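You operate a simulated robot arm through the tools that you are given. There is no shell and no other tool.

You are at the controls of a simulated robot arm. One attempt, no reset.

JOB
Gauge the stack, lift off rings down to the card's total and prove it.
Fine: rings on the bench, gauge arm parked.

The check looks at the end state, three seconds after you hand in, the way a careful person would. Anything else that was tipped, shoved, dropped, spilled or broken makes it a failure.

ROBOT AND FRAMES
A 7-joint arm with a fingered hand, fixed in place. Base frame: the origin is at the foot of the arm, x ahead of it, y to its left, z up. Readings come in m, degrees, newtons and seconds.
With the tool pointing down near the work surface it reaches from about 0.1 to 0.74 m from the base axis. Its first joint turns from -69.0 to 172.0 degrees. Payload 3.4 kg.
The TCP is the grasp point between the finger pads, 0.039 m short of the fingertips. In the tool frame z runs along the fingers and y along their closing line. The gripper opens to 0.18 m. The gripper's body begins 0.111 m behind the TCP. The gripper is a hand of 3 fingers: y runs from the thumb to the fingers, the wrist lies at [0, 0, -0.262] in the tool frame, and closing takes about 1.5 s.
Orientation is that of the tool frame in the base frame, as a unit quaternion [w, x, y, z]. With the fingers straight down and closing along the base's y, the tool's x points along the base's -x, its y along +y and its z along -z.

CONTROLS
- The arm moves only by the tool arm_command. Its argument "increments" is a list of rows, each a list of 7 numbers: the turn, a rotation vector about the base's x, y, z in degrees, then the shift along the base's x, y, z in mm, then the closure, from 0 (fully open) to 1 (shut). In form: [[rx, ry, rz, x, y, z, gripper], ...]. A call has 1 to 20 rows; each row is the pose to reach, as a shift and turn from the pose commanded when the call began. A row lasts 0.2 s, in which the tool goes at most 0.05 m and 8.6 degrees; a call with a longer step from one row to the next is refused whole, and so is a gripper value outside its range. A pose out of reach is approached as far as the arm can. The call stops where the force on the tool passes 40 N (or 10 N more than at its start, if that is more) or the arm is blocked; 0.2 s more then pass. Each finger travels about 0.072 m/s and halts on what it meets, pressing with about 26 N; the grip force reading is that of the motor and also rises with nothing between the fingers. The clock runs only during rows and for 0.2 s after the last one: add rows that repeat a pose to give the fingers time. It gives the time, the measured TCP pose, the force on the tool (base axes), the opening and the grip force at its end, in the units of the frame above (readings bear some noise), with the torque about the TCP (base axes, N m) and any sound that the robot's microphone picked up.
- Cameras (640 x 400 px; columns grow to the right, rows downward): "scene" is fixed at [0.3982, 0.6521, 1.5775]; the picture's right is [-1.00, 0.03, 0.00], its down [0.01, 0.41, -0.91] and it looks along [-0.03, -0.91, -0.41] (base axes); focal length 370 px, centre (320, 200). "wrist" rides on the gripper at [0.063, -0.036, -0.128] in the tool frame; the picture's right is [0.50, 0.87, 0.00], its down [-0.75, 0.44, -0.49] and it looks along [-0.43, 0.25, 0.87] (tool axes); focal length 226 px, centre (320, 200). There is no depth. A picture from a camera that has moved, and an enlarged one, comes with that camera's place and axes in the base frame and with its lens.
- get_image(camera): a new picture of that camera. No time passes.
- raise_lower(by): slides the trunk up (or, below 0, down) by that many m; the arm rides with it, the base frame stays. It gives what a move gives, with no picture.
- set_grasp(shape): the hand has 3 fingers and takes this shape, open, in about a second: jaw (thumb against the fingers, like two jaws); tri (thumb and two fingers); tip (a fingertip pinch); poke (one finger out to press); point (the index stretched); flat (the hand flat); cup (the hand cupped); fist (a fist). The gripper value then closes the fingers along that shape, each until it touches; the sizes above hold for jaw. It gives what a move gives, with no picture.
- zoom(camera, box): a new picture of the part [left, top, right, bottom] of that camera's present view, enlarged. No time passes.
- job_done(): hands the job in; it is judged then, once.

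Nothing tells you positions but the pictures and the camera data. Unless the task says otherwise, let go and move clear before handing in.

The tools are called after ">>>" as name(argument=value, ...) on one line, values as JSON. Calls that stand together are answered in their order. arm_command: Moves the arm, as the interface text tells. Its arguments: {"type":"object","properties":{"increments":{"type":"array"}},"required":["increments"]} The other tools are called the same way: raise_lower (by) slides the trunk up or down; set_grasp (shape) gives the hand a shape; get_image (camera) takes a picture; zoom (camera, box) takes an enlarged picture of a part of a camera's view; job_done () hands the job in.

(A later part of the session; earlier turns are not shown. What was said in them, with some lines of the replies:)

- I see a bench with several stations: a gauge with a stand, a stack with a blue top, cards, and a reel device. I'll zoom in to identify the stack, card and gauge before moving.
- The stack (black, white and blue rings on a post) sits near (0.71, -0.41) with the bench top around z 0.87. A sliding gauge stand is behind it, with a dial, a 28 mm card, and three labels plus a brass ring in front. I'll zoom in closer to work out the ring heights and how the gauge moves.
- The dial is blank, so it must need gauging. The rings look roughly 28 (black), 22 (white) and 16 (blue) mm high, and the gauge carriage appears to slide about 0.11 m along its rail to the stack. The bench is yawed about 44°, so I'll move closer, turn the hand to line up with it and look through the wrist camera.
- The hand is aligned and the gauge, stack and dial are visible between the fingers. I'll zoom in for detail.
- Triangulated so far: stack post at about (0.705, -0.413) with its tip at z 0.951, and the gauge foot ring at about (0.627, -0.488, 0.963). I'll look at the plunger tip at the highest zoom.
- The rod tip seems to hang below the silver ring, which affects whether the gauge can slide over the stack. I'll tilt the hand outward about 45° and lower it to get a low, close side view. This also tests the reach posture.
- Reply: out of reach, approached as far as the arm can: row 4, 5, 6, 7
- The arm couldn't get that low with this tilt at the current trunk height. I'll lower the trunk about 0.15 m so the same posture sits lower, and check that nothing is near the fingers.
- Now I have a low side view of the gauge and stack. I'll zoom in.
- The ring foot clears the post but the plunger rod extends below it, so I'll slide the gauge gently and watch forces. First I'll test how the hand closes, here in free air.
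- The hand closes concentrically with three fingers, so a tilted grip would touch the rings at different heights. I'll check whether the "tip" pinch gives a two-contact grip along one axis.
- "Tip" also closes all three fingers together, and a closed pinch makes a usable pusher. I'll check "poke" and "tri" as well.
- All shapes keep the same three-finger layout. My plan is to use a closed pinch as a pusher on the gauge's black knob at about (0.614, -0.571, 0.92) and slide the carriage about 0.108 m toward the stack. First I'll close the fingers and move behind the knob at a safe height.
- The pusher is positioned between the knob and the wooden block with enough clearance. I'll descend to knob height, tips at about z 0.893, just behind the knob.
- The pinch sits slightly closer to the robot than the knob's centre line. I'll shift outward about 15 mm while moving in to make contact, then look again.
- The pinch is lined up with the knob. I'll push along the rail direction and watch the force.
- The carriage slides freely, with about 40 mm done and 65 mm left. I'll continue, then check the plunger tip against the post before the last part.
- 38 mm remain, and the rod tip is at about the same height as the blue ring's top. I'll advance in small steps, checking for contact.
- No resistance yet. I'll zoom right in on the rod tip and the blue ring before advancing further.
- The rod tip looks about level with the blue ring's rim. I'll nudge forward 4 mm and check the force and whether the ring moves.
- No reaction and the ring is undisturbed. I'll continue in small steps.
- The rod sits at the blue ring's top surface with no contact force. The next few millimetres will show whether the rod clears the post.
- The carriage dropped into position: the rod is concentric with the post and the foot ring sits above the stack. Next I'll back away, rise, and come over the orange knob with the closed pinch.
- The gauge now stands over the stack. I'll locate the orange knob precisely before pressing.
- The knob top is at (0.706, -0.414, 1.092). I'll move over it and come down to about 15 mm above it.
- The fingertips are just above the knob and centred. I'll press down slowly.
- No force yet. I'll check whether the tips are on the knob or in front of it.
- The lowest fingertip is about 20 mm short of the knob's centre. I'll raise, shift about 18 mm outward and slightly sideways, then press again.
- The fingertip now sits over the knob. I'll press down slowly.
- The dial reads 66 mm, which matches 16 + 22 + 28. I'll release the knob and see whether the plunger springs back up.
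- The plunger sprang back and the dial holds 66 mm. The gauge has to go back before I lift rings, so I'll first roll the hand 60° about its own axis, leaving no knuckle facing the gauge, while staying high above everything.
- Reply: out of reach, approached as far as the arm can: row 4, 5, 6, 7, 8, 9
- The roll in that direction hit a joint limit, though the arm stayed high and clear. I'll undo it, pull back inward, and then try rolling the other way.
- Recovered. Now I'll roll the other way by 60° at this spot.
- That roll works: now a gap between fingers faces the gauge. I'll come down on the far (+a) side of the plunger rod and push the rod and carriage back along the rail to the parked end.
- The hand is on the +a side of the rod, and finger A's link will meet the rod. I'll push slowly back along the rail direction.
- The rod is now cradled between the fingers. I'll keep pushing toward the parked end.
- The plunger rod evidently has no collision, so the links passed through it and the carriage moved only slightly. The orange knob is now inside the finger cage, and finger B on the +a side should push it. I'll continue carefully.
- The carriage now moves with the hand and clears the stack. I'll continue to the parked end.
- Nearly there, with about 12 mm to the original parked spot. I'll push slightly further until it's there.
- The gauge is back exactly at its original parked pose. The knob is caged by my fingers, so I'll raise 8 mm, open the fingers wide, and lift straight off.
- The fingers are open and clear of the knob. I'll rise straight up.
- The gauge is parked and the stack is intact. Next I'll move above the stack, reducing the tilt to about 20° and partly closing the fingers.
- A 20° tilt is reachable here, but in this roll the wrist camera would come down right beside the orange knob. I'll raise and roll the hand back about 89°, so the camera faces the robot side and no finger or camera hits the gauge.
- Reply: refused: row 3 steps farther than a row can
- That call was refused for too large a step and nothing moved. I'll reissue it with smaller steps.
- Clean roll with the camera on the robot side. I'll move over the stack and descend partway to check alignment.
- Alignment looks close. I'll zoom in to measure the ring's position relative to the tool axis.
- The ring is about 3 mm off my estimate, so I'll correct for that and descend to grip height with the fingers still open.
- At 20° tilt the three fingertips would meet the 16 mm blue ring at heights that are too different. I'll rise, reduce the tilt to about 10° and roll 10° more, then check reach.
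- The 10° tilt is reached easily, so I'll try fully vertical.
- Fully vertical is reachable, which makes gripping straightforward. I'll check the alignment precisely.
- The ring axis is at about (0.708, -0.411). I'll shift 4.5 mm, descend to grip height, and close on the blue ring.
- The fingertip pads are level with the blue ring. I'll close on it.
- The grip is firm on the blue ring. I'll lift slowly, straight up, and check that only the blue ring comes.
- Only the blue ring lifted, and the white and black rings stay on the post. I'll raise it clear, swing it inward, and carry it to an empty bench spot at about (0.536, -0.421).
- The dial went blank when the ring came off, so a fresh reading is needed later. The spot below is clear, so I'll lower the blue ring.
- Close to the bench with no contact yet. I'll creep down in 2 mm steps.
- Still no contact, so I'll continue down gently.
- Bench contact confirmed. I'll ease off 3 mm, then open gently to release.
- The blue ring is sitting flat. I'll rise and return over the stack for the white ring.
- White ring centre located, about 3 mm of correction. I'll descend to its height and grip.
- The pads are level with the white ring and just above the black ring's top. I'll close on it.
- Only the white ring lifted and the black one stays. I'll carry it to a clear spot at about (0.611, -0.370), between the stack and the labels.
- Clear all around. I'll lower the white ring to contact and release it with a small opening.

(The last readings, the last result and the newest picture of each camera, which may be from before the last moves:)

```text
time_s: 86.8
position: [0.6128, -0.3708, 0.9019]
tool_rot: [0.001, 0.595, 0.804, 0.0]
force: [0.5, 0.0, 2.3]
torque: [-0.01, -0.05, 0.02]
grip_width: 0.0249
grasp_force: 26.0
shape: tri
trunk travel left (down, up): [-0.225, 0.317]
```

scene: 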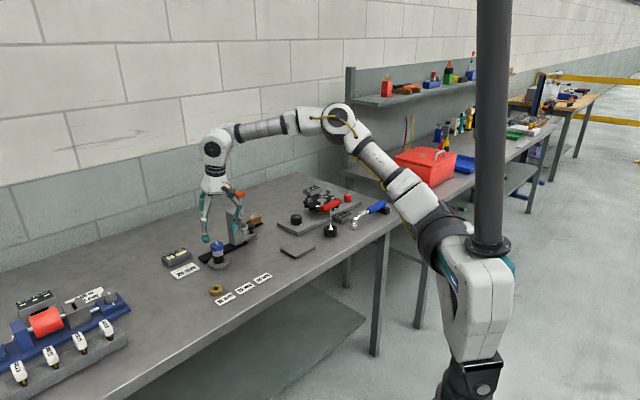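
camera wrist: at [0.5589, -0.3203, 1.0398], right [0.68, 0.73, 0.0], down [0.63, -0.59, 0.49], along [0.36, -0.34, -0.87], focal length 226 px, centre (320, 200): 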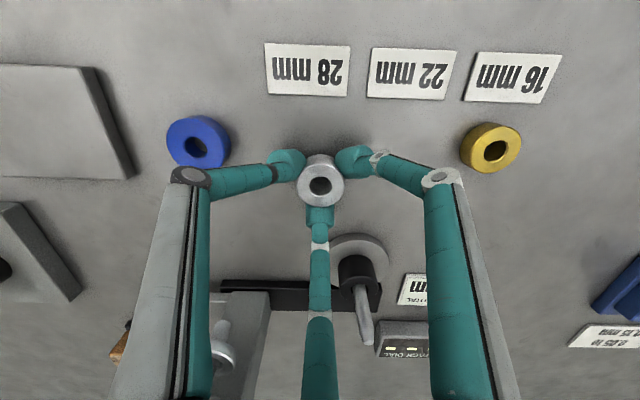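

Contact is just registering (about 3 N). I'll release with a small opening, then rise.

>>> arm_command(increments=[[0, 0, 0, 0, 0, 1, 0.85], [0, 0, 0, 0, 0, 1, 0.75], [0, 0, 0, 0, 0, 1, 0.67], [0, 0, 0, 0, 0, 1, 0.67], [0, 0, 0, 0, 0, 1, 0.67]])

>>> zoom(camera="scene", box=[220, 235, 270, 285])

>>> get_image(camera="wrist")

```text
time_s: 88.0
position: [0.6111, -0.3698, 0.903]
tool_rot: [0.001, 0.595, 0.803, 0.0]
force: [0.7, 0.6, 0.3]
torque: [0.0, -0.02, -0.01]
grip_width: 0.0589
grasp_force: 0.1
shape: tri
trunk travel left (down, up): [-0.225, 0.317]
```

```text
8.00 times, centred on (245, 260) of scene
camera zoom: at [0.3982, 0.6521, 1.5775], right [-1.0, 0.03, 0.0], down [0.01, 0.41, -0.91], along [-0.03, -0.91, -0.41], focal length 2958 px, centre (920, -280)
```

zoom: 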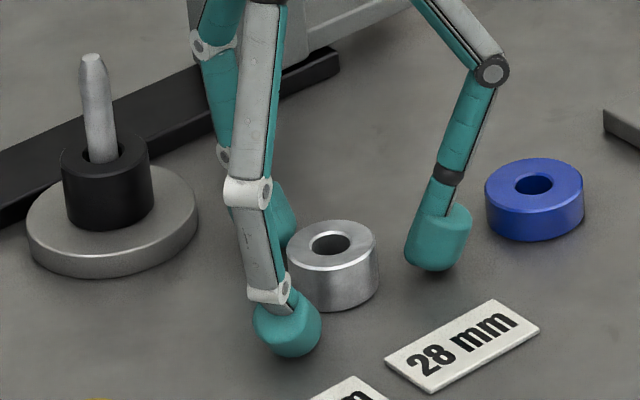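

```text
taken
camera wrist: at [0.5576, -0.3197, 1.0322], right [0.68, 0.73, 0.0], down [0.63, -0.59, 0.49], along [0.36, -0.34, -0.87], focal length 226 px, centre (320, 200)
```

wrist: 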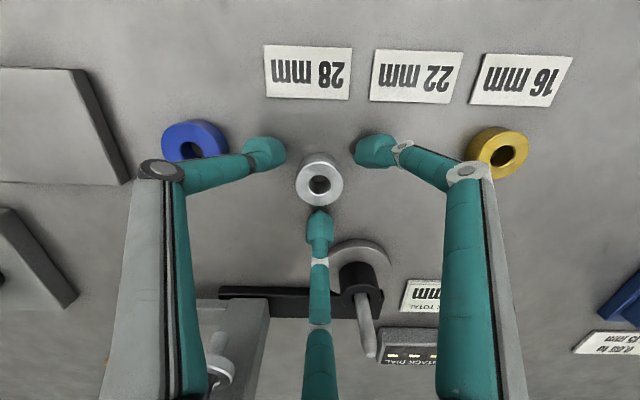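

The white ring is placed and the black ring alone is on the post. I'll rise high, close the fingers, and move behind the black knob again.

>>> arm_command(increments=[[0, 0, 0, 0, 0, 30, 0.67], [0, 0, 0, 0, 0, 70, 0.67], [0, 0, 0, 0, 0, 115, 0.67], [0, 0, 0, 0, 0, 160, 0.8], [0, 0, 0, 0, 0, 205, 0.9], [0, 0, 0, 0, 0, 245, 1], [0, 0, 0, 0, 0, 270, 1], [0, 0, 0, -8, -40, 270, 1], [0, 0, 0, -15, -80, 270, 1], [0, 0, 0, -22, -120, 270, 1], [0, 0, 0, -29, -160, 270, 1], [0, 0, 0, -36, -200, 270, 1], [0, 0, 0, -43, -240, 270, 1], [0, 0, 0, -43, -240, 270, 1]])

>>> get_image(camera="wrist")

>>> zoom(camera="scene", box=[190, 100, 330, 290])

```text
time_s: 91.0
position: [0.572, -0.6101, 1.1765]
tool_rot: [0.002, 0.596, 0.803, 0.0]
force: [0.3, -0.1, 0.5]
torque: [-0.01, -0.01, 0.02]
grip_width: 0.0
grasp_force: 26.1
shape: tri
trunk travel left (down, up): [-0.225, 0.317]
```

```text
taken
camera wrist: at [0.5169, -0.5588, 1.3053], right [0.68, 0.73, 0.0], down [0.63, -0.59, 0.49], along [0.36, -0.34, -0.87], focal length 226 px, centre (320, 200)
```

wrist: 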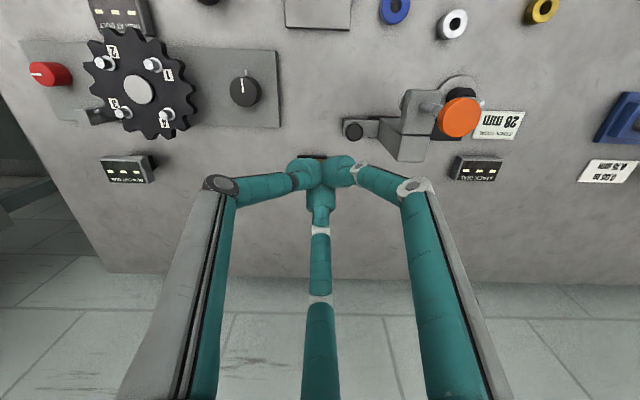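

```text
2.11 times, centred on (260, 195) of scene
camera zoom: at [0.3982, 0.6521, 1.5775], right [-1.0, 0.03, 0.0], down [0.01, 0.41, -0.91], along [-0.03, -0.91, -0.41], focal length 778 px, centre (446, 210)
```

zoom: 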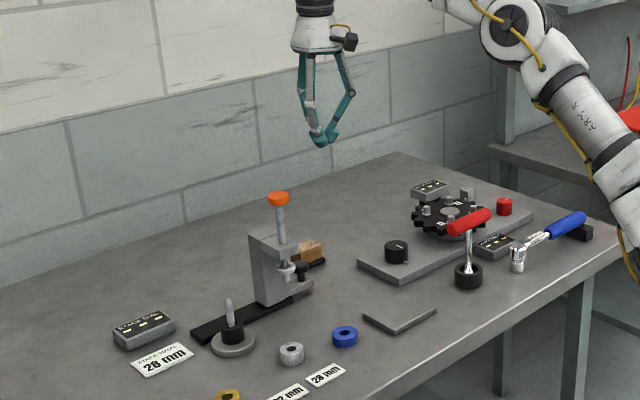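

I'm over the spot behind the knob. I'll descend to knob height.

>>> arm_command(increments=[[0, 0, 0, -5, 5, -40, 1], [0, 0, 0, -5, 5, -80, 1], [0, 0, 0, -5, 5, -120, 1], [0, 0, 0, -5, 5, -160, 1], [0, 0, 0, -5, 5, -195, 1], [0, 0, 0, -5, 5, -222, 1], [0, 0, 0, -5, 5, -240, 1], [0, 0, 0, -5, 5, -240, 1]])

>>> get_image(camera="wrist")

>>> zoom(camera="scene", box=[210, 180, 290, 260])

```text
time_s: 92.8
position: [0.5606, -0.6057, 0.9318]
tool_rot: [0.001, 0.596, 0.803, 0.0]
force: [0.6, -1.2, 0.6]
torque: [0.02, 0.01, -0.05]
grip_width: 0.0001
grasp_force: 26.4
shape: tri
trunk travel left (down, up): [-0.225, 0.317]
```

```text
taken
camera wrist: at [0.5063, -0.5543, 1.0608], right [0.68, 0.73, 0.0], down [0.63, -0.59, 0.49], along [0.36, -0.34, -0.87], focal length 226 px, centre (320, 200)
```

wrist: 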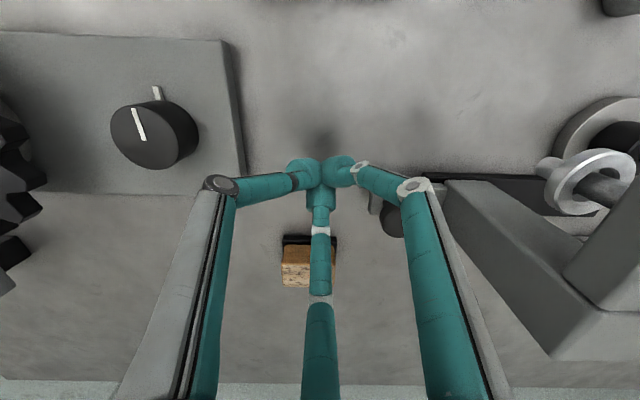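

```text
5.00 times, centred on (250, 220) of scene
camera zoom: at [0.3982, 0.6521, 1.5775], right [-1.0, 0.03, 0.0], down [0.01, 0.41, -0.91], along [-0.03, -0.91, -0.41], focal length 1849 px, centre (670, 100)
```

zoom: 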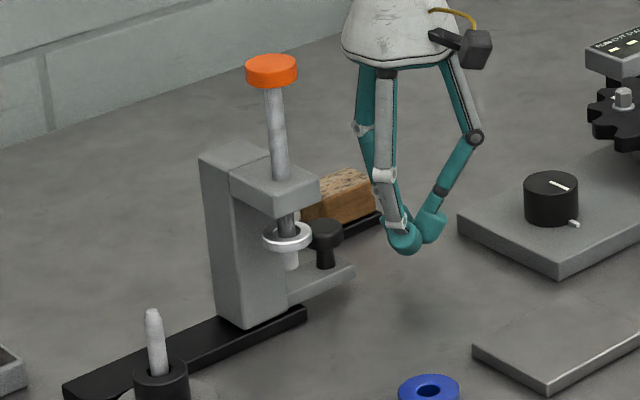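

I'll shift about 10 mm outward to centre on the knob, and push along the rail.

>>> arm_command(increments=[[0, 0, 0, 7, -7, 0, 1], [0, 0, 0, 14, 0, 0, 1], [0, 0, 0, 21, 7, 0, 1], [0, 0, 0, 28, 14, 0, 1], [0, 0, 0, 35, 20, 0, 1], [0, 0, 0, 43, 27, 0, 1], [0, 0, 0, 50, 34, 0, 1], [0, 0, 0, 50, 34, 0, 1]])

>>> zoom(camera="scene", box=[200, 180, 290, 270])

>>> get_image(camera="wrist")

```text
time_s: 94.7
position: [0.6122, -0.5696, 0.9336]
tool_rot: [0.002, 0.596, 0.803, 0.0]
force: [1.1, -0.4, 0.4]
torque: [0.0, -0.01, 0.01]
grip_width: 0.0
grasp_force: 26.5
shape: tri
trunk travel left (down, up): [-0.225, 0.317]
```

```text
4.44 times, centred on (245, 225) of scene
camera zoom: at [0.3982, 0.6521, 1.5775], right [-1.0, 0.03, 0.0], down [0.01, 0.41, -0.91], along [-0.03, -0.91, -0.41], focal length 1643 px, centre (653, 89)
```

zoom: 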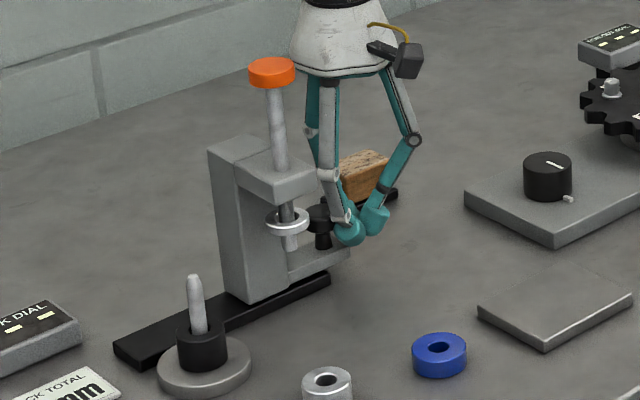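

```text
taken
camera wrist: at [0.559, -0.5205, 1.0618], right [0.68, 0.73, 0.0], down [0.63, -0.59, 0.49], along [0.36, -0.34, -0.87], focal length 226 px, centre (320, 200)
```

wrist: 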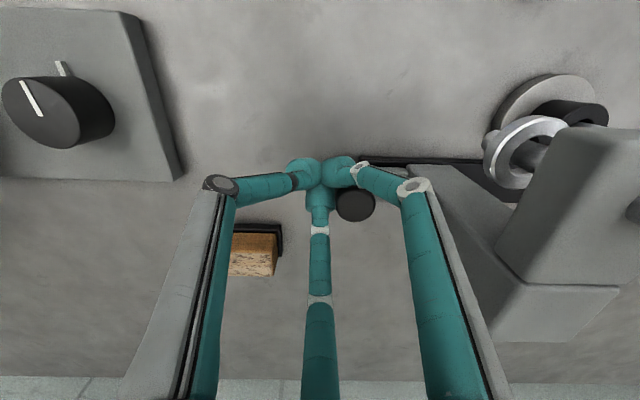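

The knob is engaged and the carriage is moving. I'll continue.

>>> arm_command(increments=[[0, 0, 0, 7, 7, 0, 1], [0, 0, 0, 14, 14, 0, 1], [0, 0, 0, 22, 21, 0, 1], [0, 0, 0, 29, 28, 0, 1], [0, 0, 0, 36, 35, 0, 1], [0, 0, 0, 43, 42, 0, 1], [0, 0, 0, 43, 42, 0, 1]])

>>> zoom(camera="scene", box=[190, 180, 280, 270])

>>> get_image(camera="wrist")

```text
time_s: 96.2
position: [0.6555, -0.5272, 0.934]
tool_rot: [0.002, 0.595, 0.804, 0.001]
force: [0.6, 0.1, -0.2]
torque: [-0.01, -0.01, -0.01]
grip_width: 0.0003
grasp_force: 26.0
shape: tri
trunk travel left (down, up): [-0.225, 0.317]
```

```text
4.44 times, centred on (235, 225) of scene
camera zoom: at [0.3982, 0.6521, 1.5775], right [-1.0, 0.03, 0.0], down [0.01, 0.41, -0.91], along [-0.03, -0.91, -0.41], focal length 1643 px, centre (698, 89)
```

zoom: 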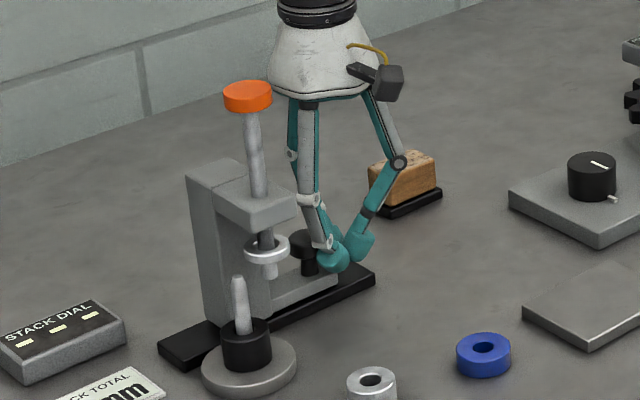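

```text
taken
camera wrist: at [0.6024, -0.4776, 1.0627], right [0.68, 0.73, 0.0], down [0.63, -0.59, 0.49], along [0.36, -0.34, -0.87], focal length 226 px, centre (320, 200)
```

wrist: 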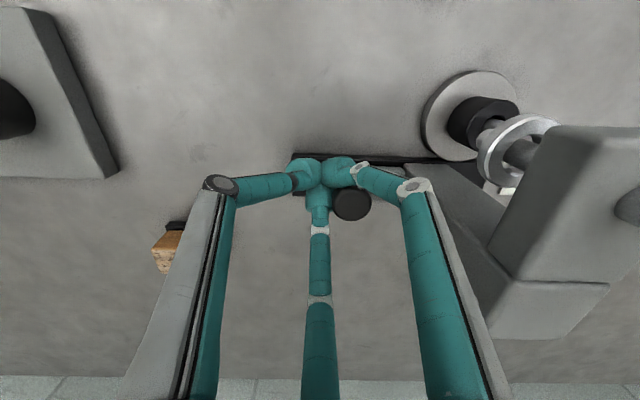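

About 26 mm remain. I'll push on until it snaps over the stack.

>>> arm_command(increments=[[0, 0, 0, 4, 4, 0, 1], [0, 0, 0, 8, 8, 0, 1], [0, 0, 0, 12, 11, 0, 1], [0, 0, 0, 16, 15, 0, 1], [0, 0, 0, 16, 15, 0, 1]])

>>> zoom(camera="scene", box=[190, 205, 250, 270])

```text
time_s: 97.5
position: [0.6727, -0.5142, 0.9325]
tool_rot: [0.001, 0.595, 0.804, 0.0]
force: [-0.5, 0.0, 1.0]
torque: [-0.03, -0.04, -0.02]
grip_width: 0.0002
grasp_force: 26.1
shape: tri
trunk travel left (down, up): [-0.225, 0.317]
```

```text
6.15 times, centred on (220, 238) of scene
camera zoom: at [0.3982, 0.6521, 1.5775], right [-1.0, 0.03, 0.0], down [0.01, 0.41, -0.91], along [-0.03, -0.91, -0.41], focal length 2276 px, centre (935, -31)
```

zoom: 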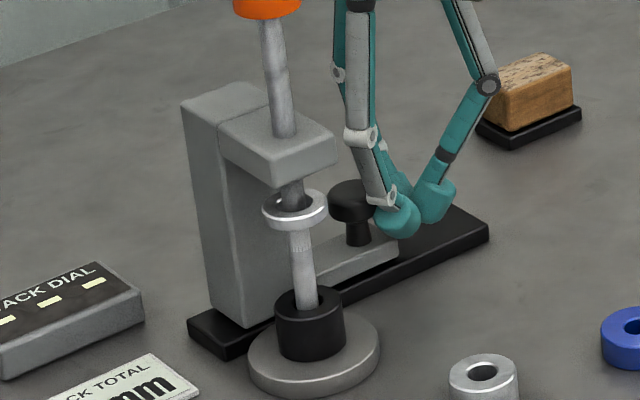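

The foot is centred over the post. I'll back off, rise, and move over the orange knob.

>>> arm_command(increments=[[0, 0, 0, -12, -12, 0, 1], [0, 0, 0, -25, -24, 0, 1], [0, 0, 0, -25, -24, 45, 1], [0, 0, 0, -25, -24, 90, 1], [0, 0, 0, -25, -24, 135, 1], [0, 0, 0, -25, -24, 180, 1], [0, 0, 0, -25, -24, 225, 1], [0, 0, 0, -25, -24, 250, 1], [0, 0, 0, -10, 7, 250, 1], [0, 0, 0, 5, 39, 250, 1], [0, 0, 0, 20, 70, 250, 1], [0, 0, 0, 35, 101, 250, 1], [0, 0, 0, 35, 101, 235, 1], [0, 0, 0, 35, 101, 235, 1]])

>>> get_image(camera="wrist")

>>> zoom(camera="scene", box=[170, 160, 270, 275])

```text
time_s: 100.5
position: [0.6923, -0.4138, 1.1612]
tool_rot: [0.002, 0.596, 0.803, 0.001]
force: [0.4, 0.3, -1.1]
torque: [-0.01, 0.01, -0.03]
grip_width: 0.0001
grasp_force: 26.3
shape: tri
out of reach, approached as far as the arm can: row 8, 9, 10, 11, 12, 13, 14
trunk travel left (down, up): [-0.225, 0.317]
```

```text
taken
camera wrist: at [0.6386, -0.3627, 1.2902], right [0.68, 0.73, 0.0], down [0.63, -0.6, 0.49], along [0.36, -0.34, -0.87], focal length 226 px, centre (320, 200)
```

wrist: 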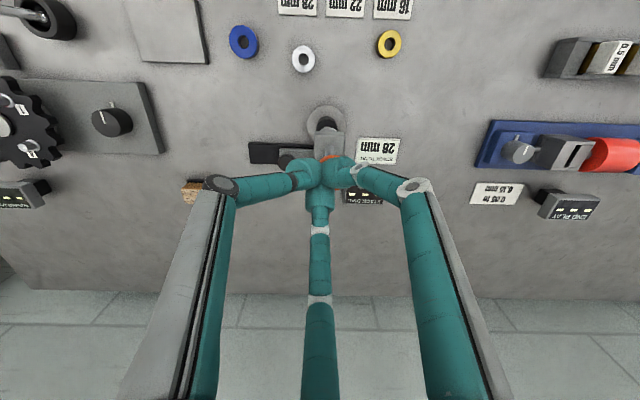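

```text
3.48 times, centred on (220, 218) of scene
camera zoom: at [0.3982, 0.6521, 1.5775], right [-1.0, 0.03, 0.0], down [0.01, 0.41, -0.91], along [-0.03, -0.91, -0.41], focal length 1286 px, centre (668, 139)
```

zoom: 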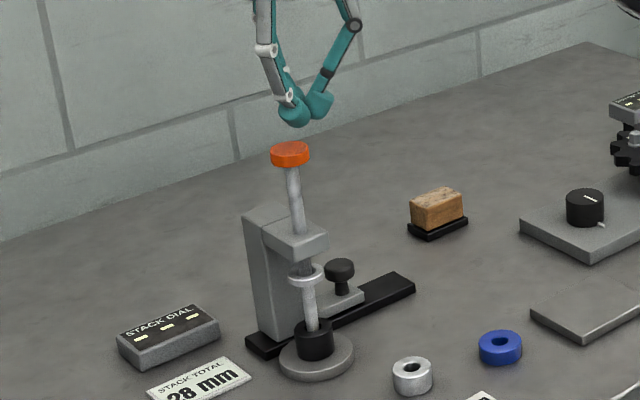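

At this height the vertical posture falls slightly short, about 15 mm in x. I'll raise the trunk 0.08 m to gain reach, then line up over the knob.

>>> raise_lower(by=0.08)

>>> arm_command(increments=[[0, 0, 0, 7, 0, -25, 1], [0, 0, 0, 15, 0, -55, 1], [0, 0, 0, 15, 0, -80, 1], [0, 0, 0, 15, 0, -80, 1]])

>>> get_image(camera="wrist")

>>> zoom(camera="scene", box=[185, 160, 255, 230])

```text
time_s: 101.6
position: [0.662, -0.4118, 1.292]
tool_rot: [0.035, 0.596, 0.802, 0.026]
force: [1.0, 0.2, -0.2]
torque: [-0.01, 0.01, 0.03]
grip_width: 0.0002
grasp_force: 26.3
shape: tri
trunk travel left (down, up): [-0.305, 0.237]
```

```text
time_s: 102.6
position: [0.6766, -0.4112, 1.2111]
tool_rot: [0.035, 0.595, 0.802, 0.026]
force: [-0.1, -0.1, 1.0]
torque: [0.01, 0.03, 0.03]
grip_width: 0.0
grasp_force: 26.4
shape: tri
trunk travel left (down, up): [-0.305, 0.237]
```

```text
taken
camera wrist: at [0.612, -0.3606, 1.3344], right [0.68, 0.73, 0.06], down [0.59, -0.59, 0.55], along [0.43, -0.34, -0.84], focal length 226 px, centre (320, 200)
```

wrist: 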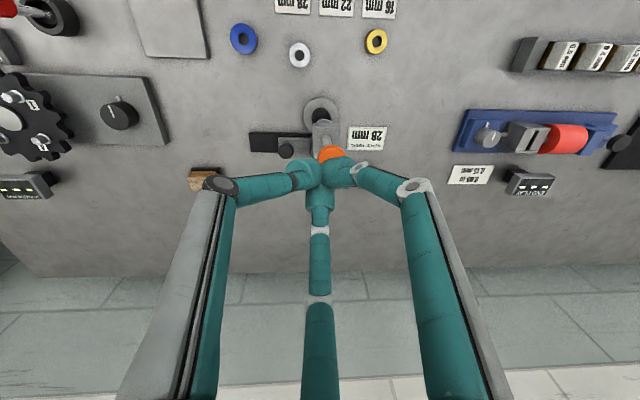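

```text
5.71 times, centred on (220, 195) of scene
camera zoom: at [0.3982, 0.6521, 1.5775], right [-1.0, 0.03, 0.0], down [0.01, 0.41, -0.91], along [-0.03, -0.91, -0.41], focal length 2113 px, centre (891, 229)
```

zoom: 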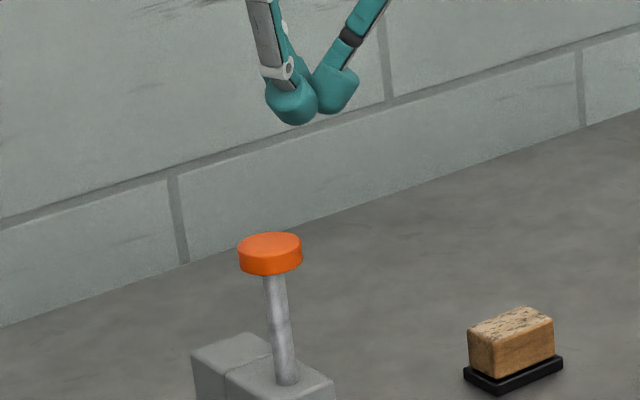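

Now at z 1.21 with plenty of margin. I'll move to just above the knob centre.

>>> arm_command(increments=[[0, 0, 0, 13, -1, -15, 1], [0, 0, 0, 26, -3, -35, 1], [0, 0, 0, 26, -3, -55, 1], [0, 0, 0, 26, -3, -62, 1], [0, 0, 0, 26, -3, -62, 1]])

>>> zoom(camera="scene", box=[185, 160, 255, 230])

>>> zoom(camera="wrist", box=[250, 90, 400, 220])

```text
time_s: 103.8
position: [0.701, -0.4142, 1.1524]
tool_rot: [0.036, 0.595, 0.802, 0.026]
force: [0.8, -0.3, -0.6]
torque: [0.0, -0.03, 0.02]
grip_width: 0.0
grasp_force: 26.0
shape: tri
trunk travel left (down, up): [-0.305, 0.237]
```

```text
5.71 times, centred on (220, 195) of scene
camera zoom: at [0.3982, 0.6521, 1.5775], right [-1.0, 0.03, 0.0], down [0.01, 0.41, -0.91], along [-0.03, -0.91, -0.41], focal length 2113 px, centre (891, 229)
```

zoom: 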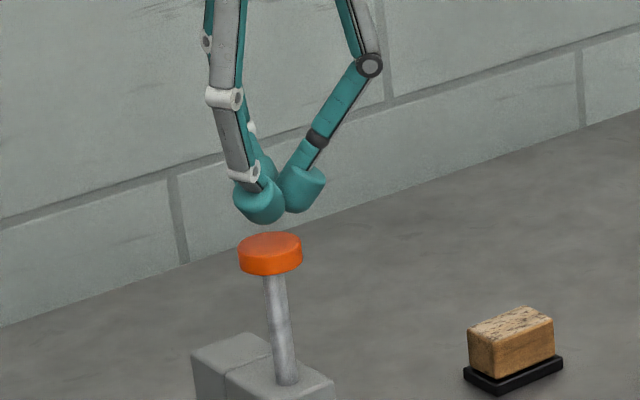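

```text
3.08 times, centred on (325, 155) of wrist
camera zoom: at [0.6369, -0.3638, 1.2758], right [0.68, 0.73, 0.06], down [0.59, -0.59, 0.55], along [0.43, -0.34, -0.84], focal length 696 px, centre (305, 338)
```

zoom: 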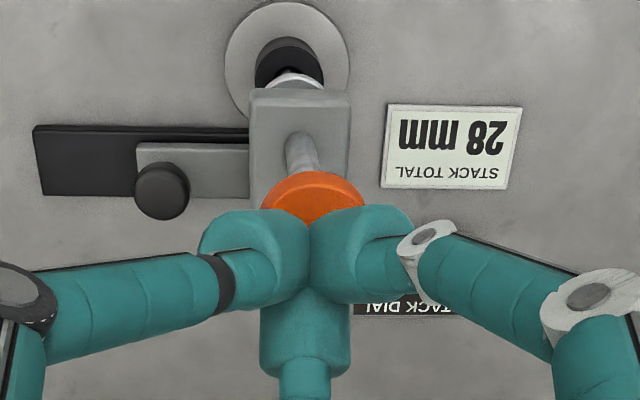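

Centred over the knob. I'll press down slowly, since the foot must travel about 54 mm to the black ring.

>>> arm_command(increments=[[0, 0, 0, 0, 0, -6, 1], [0, 0, 0, 0, 0, -12, 1], [0, 0, 0, 0, 0, -18, 1], [0, 0, 0, 0, 0, -24, 1], [0, 0, 0, 0, 0, -30, 1], [0, 0, 0, 0, 0, -36, 1], [0, 0, 0, 0, 0, -42, 1], [0, 0, 0, 0, 0, -48, 1], [0, 0, 0, 0, 0, -48, 1]])

>>> zoom(camera="scene", box=[150, 180, 270, 285])

```text
time_s: 105.8
position: [0.7014, -0.4139, 1.1021]
tool_rot: [0.036, 0.595, 0.802, 0.026]
force: [-0.8, -0.9, 0.8]
torque: [-0.01, 0.0, 0.01]
grip_width: 0.0
grasp_force: 25.9
shape: tri
trunk travel left (down, up): [-0.305, 0.237]
```

```text
3.81 times, centred on (210, 232) of scene
camera zoom: at [0.3982, 0.6521, 1.5775], right [-1.0, 0.03, 0.0], down [0.01, 0.41, -0.91], along [-0.03, -0.91, -0.41], focal length 1409 px, centre (739, 76)
```

zoom: 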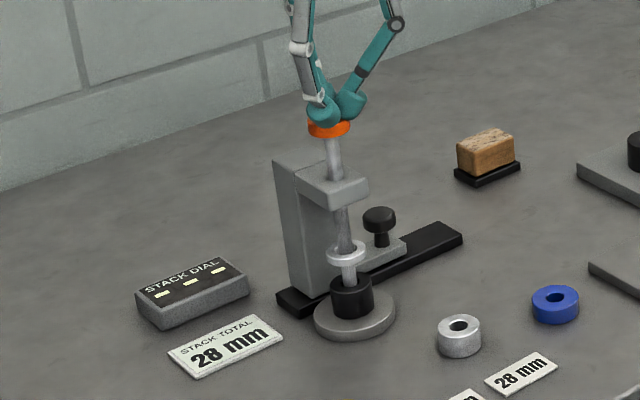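

The foot is going down well. I'll keep pressing to the black ring.

>>> arm_command(increments=[[0, 0, 0, 0, 0, -5, 1], [0, 0, 0, 0, 0, -10, 1], [0, 0, 0, 0, 0, -15, 1], [0, 0, 0, 0, 0, -20, 1], [0, 0, 0, 0, 0, -20, 1]])

>>> zoom(camera="scene", box=[150, 180, 270, 285])

```text
time_s: 107.0
position: [0.7018, -0.4135, 1.0827]
tool_rot: [0.036, 0.596, 0.802, 0.026]
force: [0.0, 0.3, 1.3]
torque: [0.02, 0.02, 0.0]
grip_width: 0.0
grasp_force: 26.3
shape: tri
trunk travel left (down, up): [-0.305, 0.237]
heard: click
```

```text
3.81 times, centred on (210, 232) of scene
camera zoom: at [0.3982, 0.6521, 1.5775], right [-1.0, 0.03, 0.0], down [0.01, 0.41, -0.91], along [-0.03, -0.91, -0.41], focal length 1409 px, centre (739, 76)
```

zoom: 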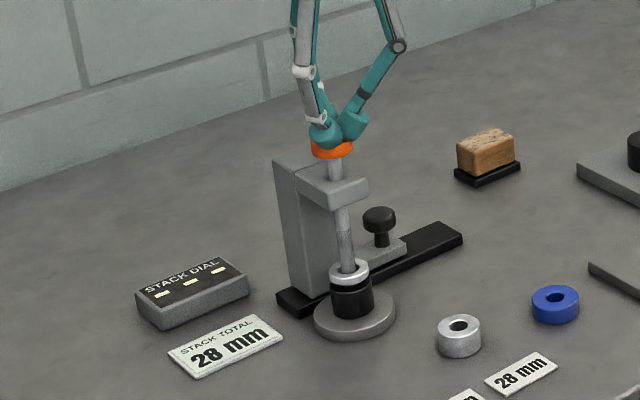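

I heard a click, but the dial still shows dashes. The foot looks almost on the ring, so I'll press a little further.

>>> arm_command(increments=[[0, 0, 0, 0, 0, -2, 1], [0, 0, 0, 0, 0, -4, 1], [0, 0, 0, 0, 0, -4, 1]])

>>> zoom(camera="scene", box=[150, 180, 270, 285])

>>> zoom(camera="scene", box=[205, 225, 245, 270])

```text
time_s: 107.8
position: [0.7029, -0.4134, 1.0784]
tool_rot: [0.035, 0.595, 0.802, 0.026]
force: [-0.2, -0.7, 2.7]
torque: [-0.02, -0.01, 0.02]
grip_width: 0.0002
grasp_force: 26.3
shape: tri
trunk travel left (down, up): [-0.305, 0.237]
```

```text
3.81 times, centred on (210, 232) of scene
camera zoom: at [0.3982, 0.6521, 1.5775], right [-1.0, 0.03, 0.0], down [0.01, 0.41, -0.91], along [-0.03, -0.91, -0.41], focal length 1409 px, centre (739, 76)
```

zoom: 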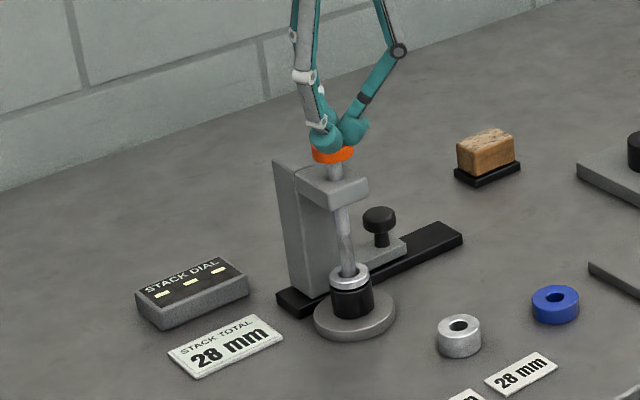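

```text
8.89 times, centred on (225, 248) of scene
camera zoom: at [0.3982, 0.6521, 1.5775], right [-1.0, 0.03, 0.0], down [0.01, 0.41, -0.91], along [-0.03, -0.91, -0.41], focal length 3287 px, centre (1164, -222)
```

zoom: 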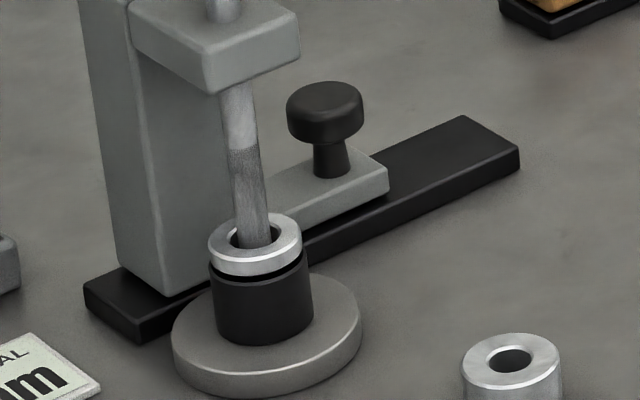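

The foot is a couple of millimetres above the black ring. I'll press a bit more.

>>> arm_command(increments=[[0, 0, 0, 0, 0, -2, 1], [0, 0, 0, 0, 0, -4, 1], [0, 0, 0, 0, 0, -4, 1]])

>>> zoom(camera="scene", box=[150, 215, 250, 285])

>>> zoom(camera="scene", box=[205, 225, 245, 270])

```text
time_s: 108.6
position: [0.7013, -0.4132, 1.0761]
tool_rot: [0.036, 0.596, 0.802, 0.026]
force: [1.6, -2.1, 10.9]
torque: [-0.12, -0.1, 0.0]
grip_width: 0.0001
grasp_force: 25.9
shape: tri
trunk travel left (down, up): [-0.305, 0.237]
```

```text
5.71 times, centred on (200, 250) of scene
camera zoom: at [0.3982, 0.6521, 1.5775], right [-1.0, 0.03, 0.0], down [0.01, 0.41, -0.91], along [-0.03, -0.91, -0.41], focal length 2113 px, centre (1006, -86)
```

zoom: 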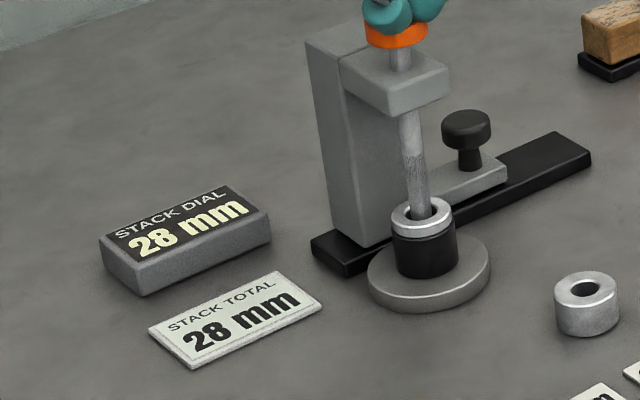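

```text
8.89 times, centred on (225, 248) of scene
camera zoom: at [0.3982, 0.6521, 1.5775], right [-1.0, 0.03, 0.0], down [0.01, 0.41, -0.91], along [-0.03, -0.91, -0.41], focal length 3287 px, centre (1164, -222)
```

zoom: 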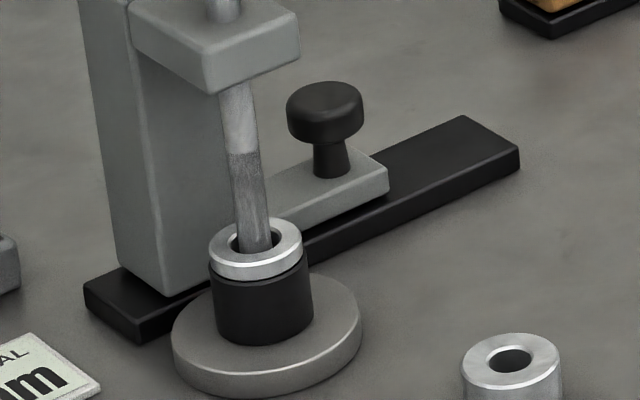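

The dial now reads 28 mm, matching the card. I'll release the plunger and confirm the reading holds.

>>> arm_command(increments=[[0, 0, 0, 0, 0, 15, 1], [0, 0, 0, 0, 0, 40, 1], [0, 0, 0, 0, 0, 70, 1], [0, 0, 0, 0, 0, 92, 0.9], [0, 0, 0, 0, 0, 92, 0.75], [0, 0, 0, 0, 0, 92, 0.6], [0, 0, 0, 0, 0, 92, 0.6]])

>>> zoom(camera="scene", box=[150, 180, 270, 285])

>>> get_image(camera="wrist")

```text
time_s: 110.2
position: [0.6996, -0.416, 1.1638]
tool_rot: [0.034, 0.595, 0.802, 0.025]
force: [-0.4, 0.1, -0.2]
torque: [-0.01, 0.0, -0.03]
grip_width: 0.0716
grasp_force: 0.0
shape: tri
trunk travel left (down, up): [-0.305, 0.237]
```

```text
3.81 times, centred on (210, 232) of scene
camera zoom: at [0.3982, 0.6521, 1.5775], right [-1.0, 0.03, 0.0], down [0.01, 0.41, -0.91], along [-0.03, -0.91, -0.41], focal length 1409 px, centre (739, 76)
```

zoom: 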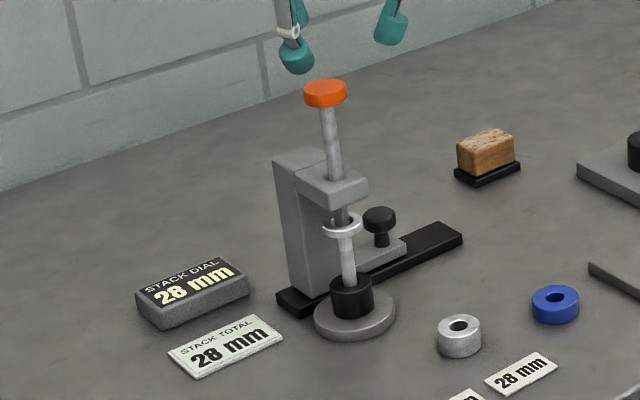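

```text
taken
camera wrist: at [0.6357, -0.3651, 1.2884], right [0.68, 0.73, 0.06], down [0.59, -0.59, 0.55], along [0.43, -0.34, -0.84], focal length 226 px, centre (320, 200)
```

wrist: 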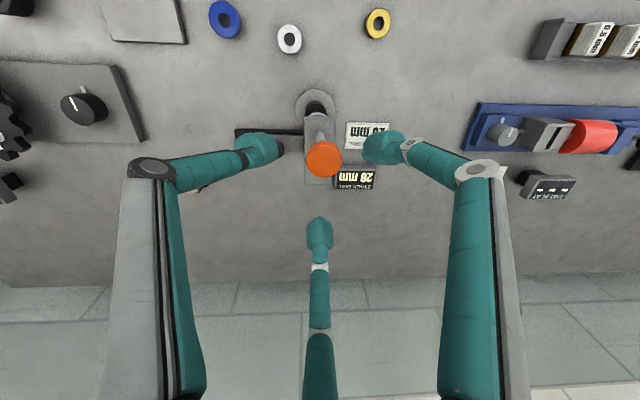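

The reading holds at 28 mm. To park the gauge I'll lower the open fingers around the orange knob as a loose cage and slide the carriage back.

>>> arm_command(increments=[[0, 0, 0, 2, 0, -15, 0.6], [0, 0, 0, 2, 0, -30, 0.6], [0, 0, 0, 2, 0, -45, 0.6], [0, 0, 0, 2, 0, -60, 0.6], [0, 0, 0, 2, 0, -60, 0.6]])

>>> zoom(camera="scene", box=[170, 170, 270, 275])

>>> get_image(camera="wrist")

```text
time_s: 111.4
position: [0.7036, -0.4128, 1.1049]
tool_rot: [0.036, 0.596, 0.802, 0.026]
force: [-0.5, -0.1, 0.1]
torque: [-0.02, 0.01, 0.01]
grip_width: 0.0713
grasp_force: 0.2
shape: tri
trunk travel left (down, up): [-0.305, 0.237]
```

```text
3.81 times, centred on (220, 222) of scene
camera zoom: at [0.3982, 0.6521, 1.5775], right [-1.0, 0.03, 0.0], down [0.01, 0.41, -0.91], along [-0.03, -0.91, -0.41], focal length 1409 px, centre (701, 114)
```

zoom: 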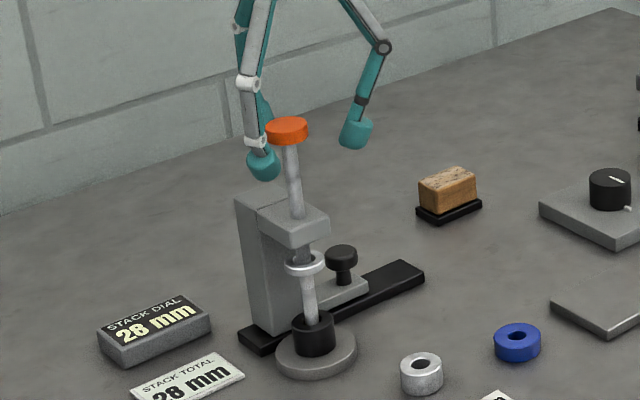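

```text
taken
camera wrist: at [0.6389, -0.3633, 1.2292], right [0.68, 0.73, 0.06], down [0.59, -0.59, 0.55], along [0.43, -0.34, -0.84], focal length 226 px, centre (320, 200)
```

wrist: 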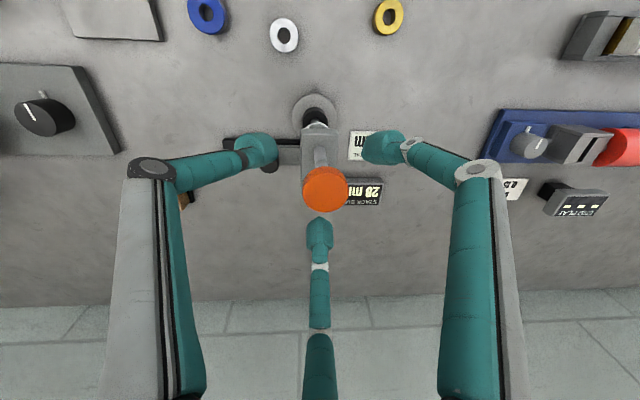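

To push squarely I'll shift the hand about 20 mm outward, putting finger A directly on the far side of the knob. Then I'll slide back along the rail.

>>> arm_command(increments=[[0, 0, 0, 4, -10, 0, 0.6], [0, 0, 0, 8, -20, 0, 0.6], [0, 0, 0, 3, -24.8, 0, 0.6], [0, 0, 0, -4.2, -31.7, 0, 0.6], [0, 0, 0, -11.5, -38.6, 0, 0.6], [0, 0, 0, -18.7, -45.6, 0, 0.6], [0, 0, 0, -18.7, -45.6, 0, 0.6]])

>>> zoom(camera="scene", box=[170, 170, 270, 275])

>>> get_image(camera="wrist")

```text
time_s: 113.0
position: [0.6856, -0.4603, 1.1064]
tool_rot: [0.036, 0.595, 0.803, 0.025]
force: [0.0, -0.7, -0.4]
torque: [-0.03, 0.0, 0.03]
grip_width: 0.0718
grasp_force: 0.0
shape: tri
trunk travel left (down, up): [-0.305, 0.237]
```

```text
3.81 times, centred on (220, 222) of scene
camera zoom: at [0.3982, 0.6521, 1.5775], right [-1.0, 0.03, 0.0], down [0.01, 0.41, -0.91], along [-0.03, -0.91, -0.41], focal length 1409 px, centre (701, 114)
```

zoom: 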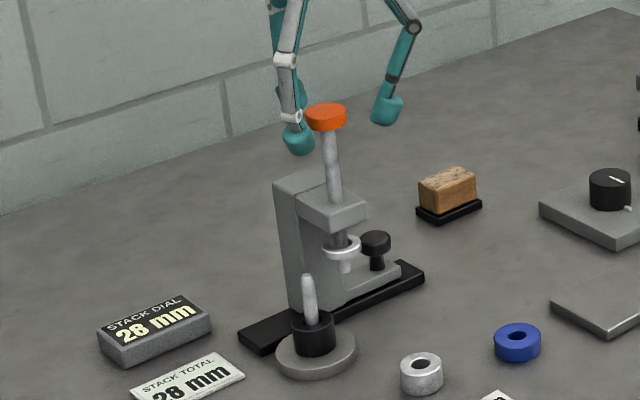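

```text
taken
camera wrist: at [0.6214, -0.4089, 1.2293], right [0.68, 0.73, 0.06], down [0.59, -0.59, 0.55], along [0.43, -0.34, -0.84], focal length 226 px, centre (320, 200)
```

wrist: 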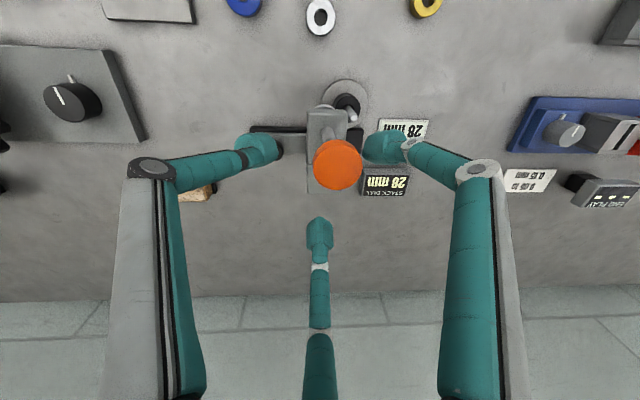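

The carriage slides smoothly and the dial holds 28 mm. I'll continue to the parked end.

>>> arm_command(increments=[[0, 0, 0, -8, -7.5, 0, 0.6], [0, 0, 0, -16, -15, 0, 0.6], [0, 0, 0, -24, -23, 0, 0.6], [0, 0, 0, -32, -31, 0, 0.6], [0, 0, 0, -40, -38, 0, 0.6], [0, 0, 0, -47, -45, 0, 0.6], [0, 0, 0, -51, -49, 0, 0.6], [0, 0, 0, -51, -49, 0, 0.6]])

>>> zoom(camera="scene", box=[220, 185, 270, 255])

```text
time_s: 114.8
position: [0.6357, -0.5088, 1.1054]
tool_rot: [0.036, 0.596, 0.802, 0.025]
force: [0.0, -0.8, 0.6]
torque: [0.02, 0.01, 0.0]
grip_width: 0.072
grasp_force: 0.0
shape: tri
trunk travel left (down, up): [-0.305, 0.237]
```

```text
5.71 times, centred on (245, 220) of scene
camera zoom: at [0.3982, 0.6521, 1.5775], right [-1.0, 0.03, 0.0], down [0.01, 0.41, -0.91], along [-0.03, -0.91, -0.41], focal length 2113 px, centre (749, 86)
```

zoom: 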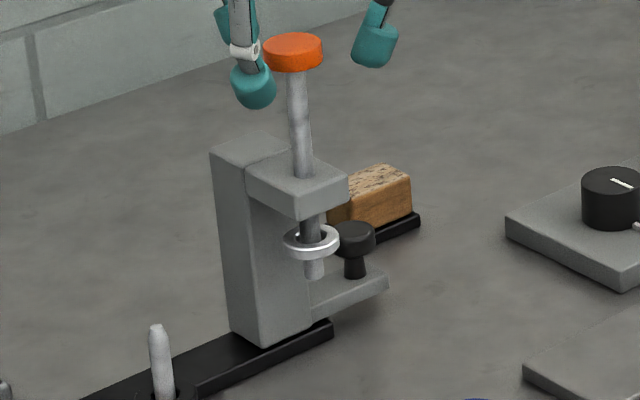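

The gauge is parked exactly at its original position. I'll back off a few millimetres, rise straight up, and retreat clear.

>>> arm_command(increments=[[0, 0, 0, 4, 4, 0, 0.6], [0, 0, 0, 4, 4, 35, 0.55], [0, 0, 0, 4, 4, 75, 0.5], [0, 0, 0, 4, 4, 115, 0.5], [0, 0, 0, -10, 20, 140, 0.5], [0, 0, 0, -35, 50, 150, 0.5], [0, 0, 0, -65, 80, 150, 0.5], [0, 0, 0, -95, 110, 150, 0.5], [0, 0, 0, -125, 140, 150, 0.5], [0, 0, 0, -155, 165, 150, 0.5], [0, 0, 0, -185, 190, 150, 0.5], [0, 0, 0, -185, 190, 150, 0.5]])

>>> get_image(camera="scene")

>>> zoom(camera="scene", box=[150, 180, 310, 310])

>>> get_image(camera="wrist")

```text
time_s: 117.4
position: [0.4495, -0.3198, 1.2557]
tool_rot: [0.034, 0.596, 0.802, 0.025]
force: [0.2, 0.1, -0.4]
torque: [0.02, 0.03, 0.0]
grip_width: 0.0894
grasp_force: 0.1
shape: tri
trunk travel left (down, up): [-0.305, 0.237]
```

```text
taken
```

scene: 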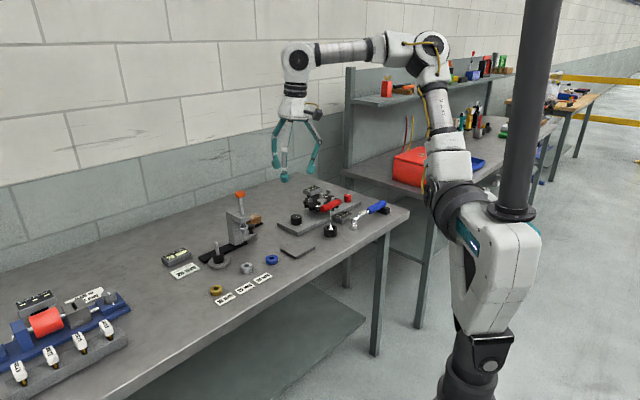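

```text
3.08 times, centred on (230, 245) of scene
camera zoom: at [0.3982, 0.6521, 1.5775], right [-1.0, 0.03, 0.0], down [0.01, 0.41, -0.91], along [-0.03, -0.91, -0.41], focal length 1138 px, centre (597, 62)
```

zoom: 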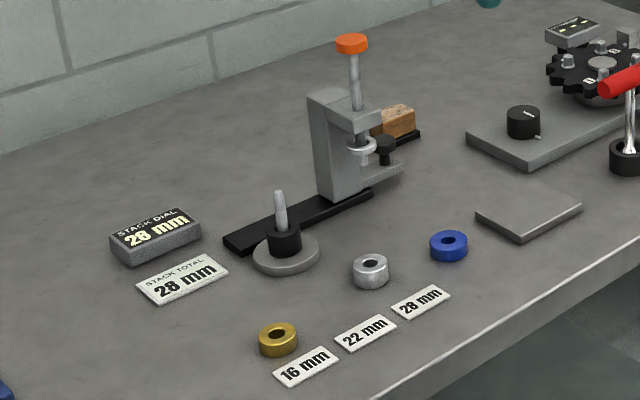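

```text
taken
camera wrist: at [0.3852, -0.2687, 1.3805], right [0.68, 0.73, 0.06], down [0.59, -0.59, 0.55], along [0.43, -0.34, -0.84], focal length 226 px, centre (320, 200)
```

wrist: 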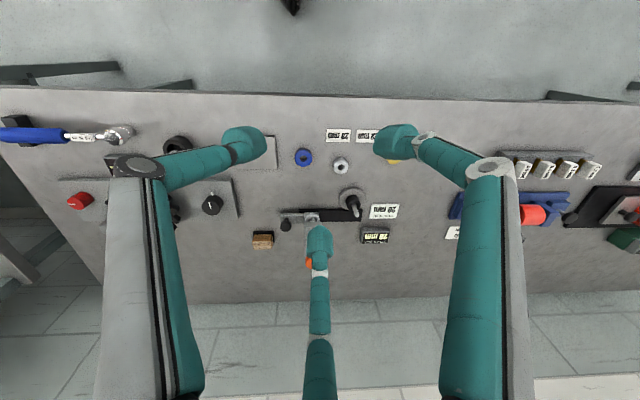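

The black ring alone is on the post and the dial reads 28 mm, matching the card. The white and blue rings lie flat on the bench, the gauge is back at its parked spot, nothing else has moved, and the hand is clear. Handing in.

>>> job_done()

```text
The job is handed in.
```

I've handed the job in: the stack is down to 28 mm, and the dial reads 28 mm to match the card. The result of the check hasn't come back to me.

- **First gauging:** the dial read 66 mm with all three rings on the post.
- **Rings lifted off:** I took off the blue ring, then the white one. Both are lying flat on the bench, and only the black ring is left on the post.
- **Proof:** I pressed the gauge down on the black ring and the dial read 28 mm. The reading held after I released the plunger and parked the gauge.
- **Gauge:** it is back where it started, at the parked end of its rail.

I left the brass ring by the 16 mm label alone, because nothing in the job mentioned it. In the last pictures nothing else on the bench had moved, and the hand was clear.
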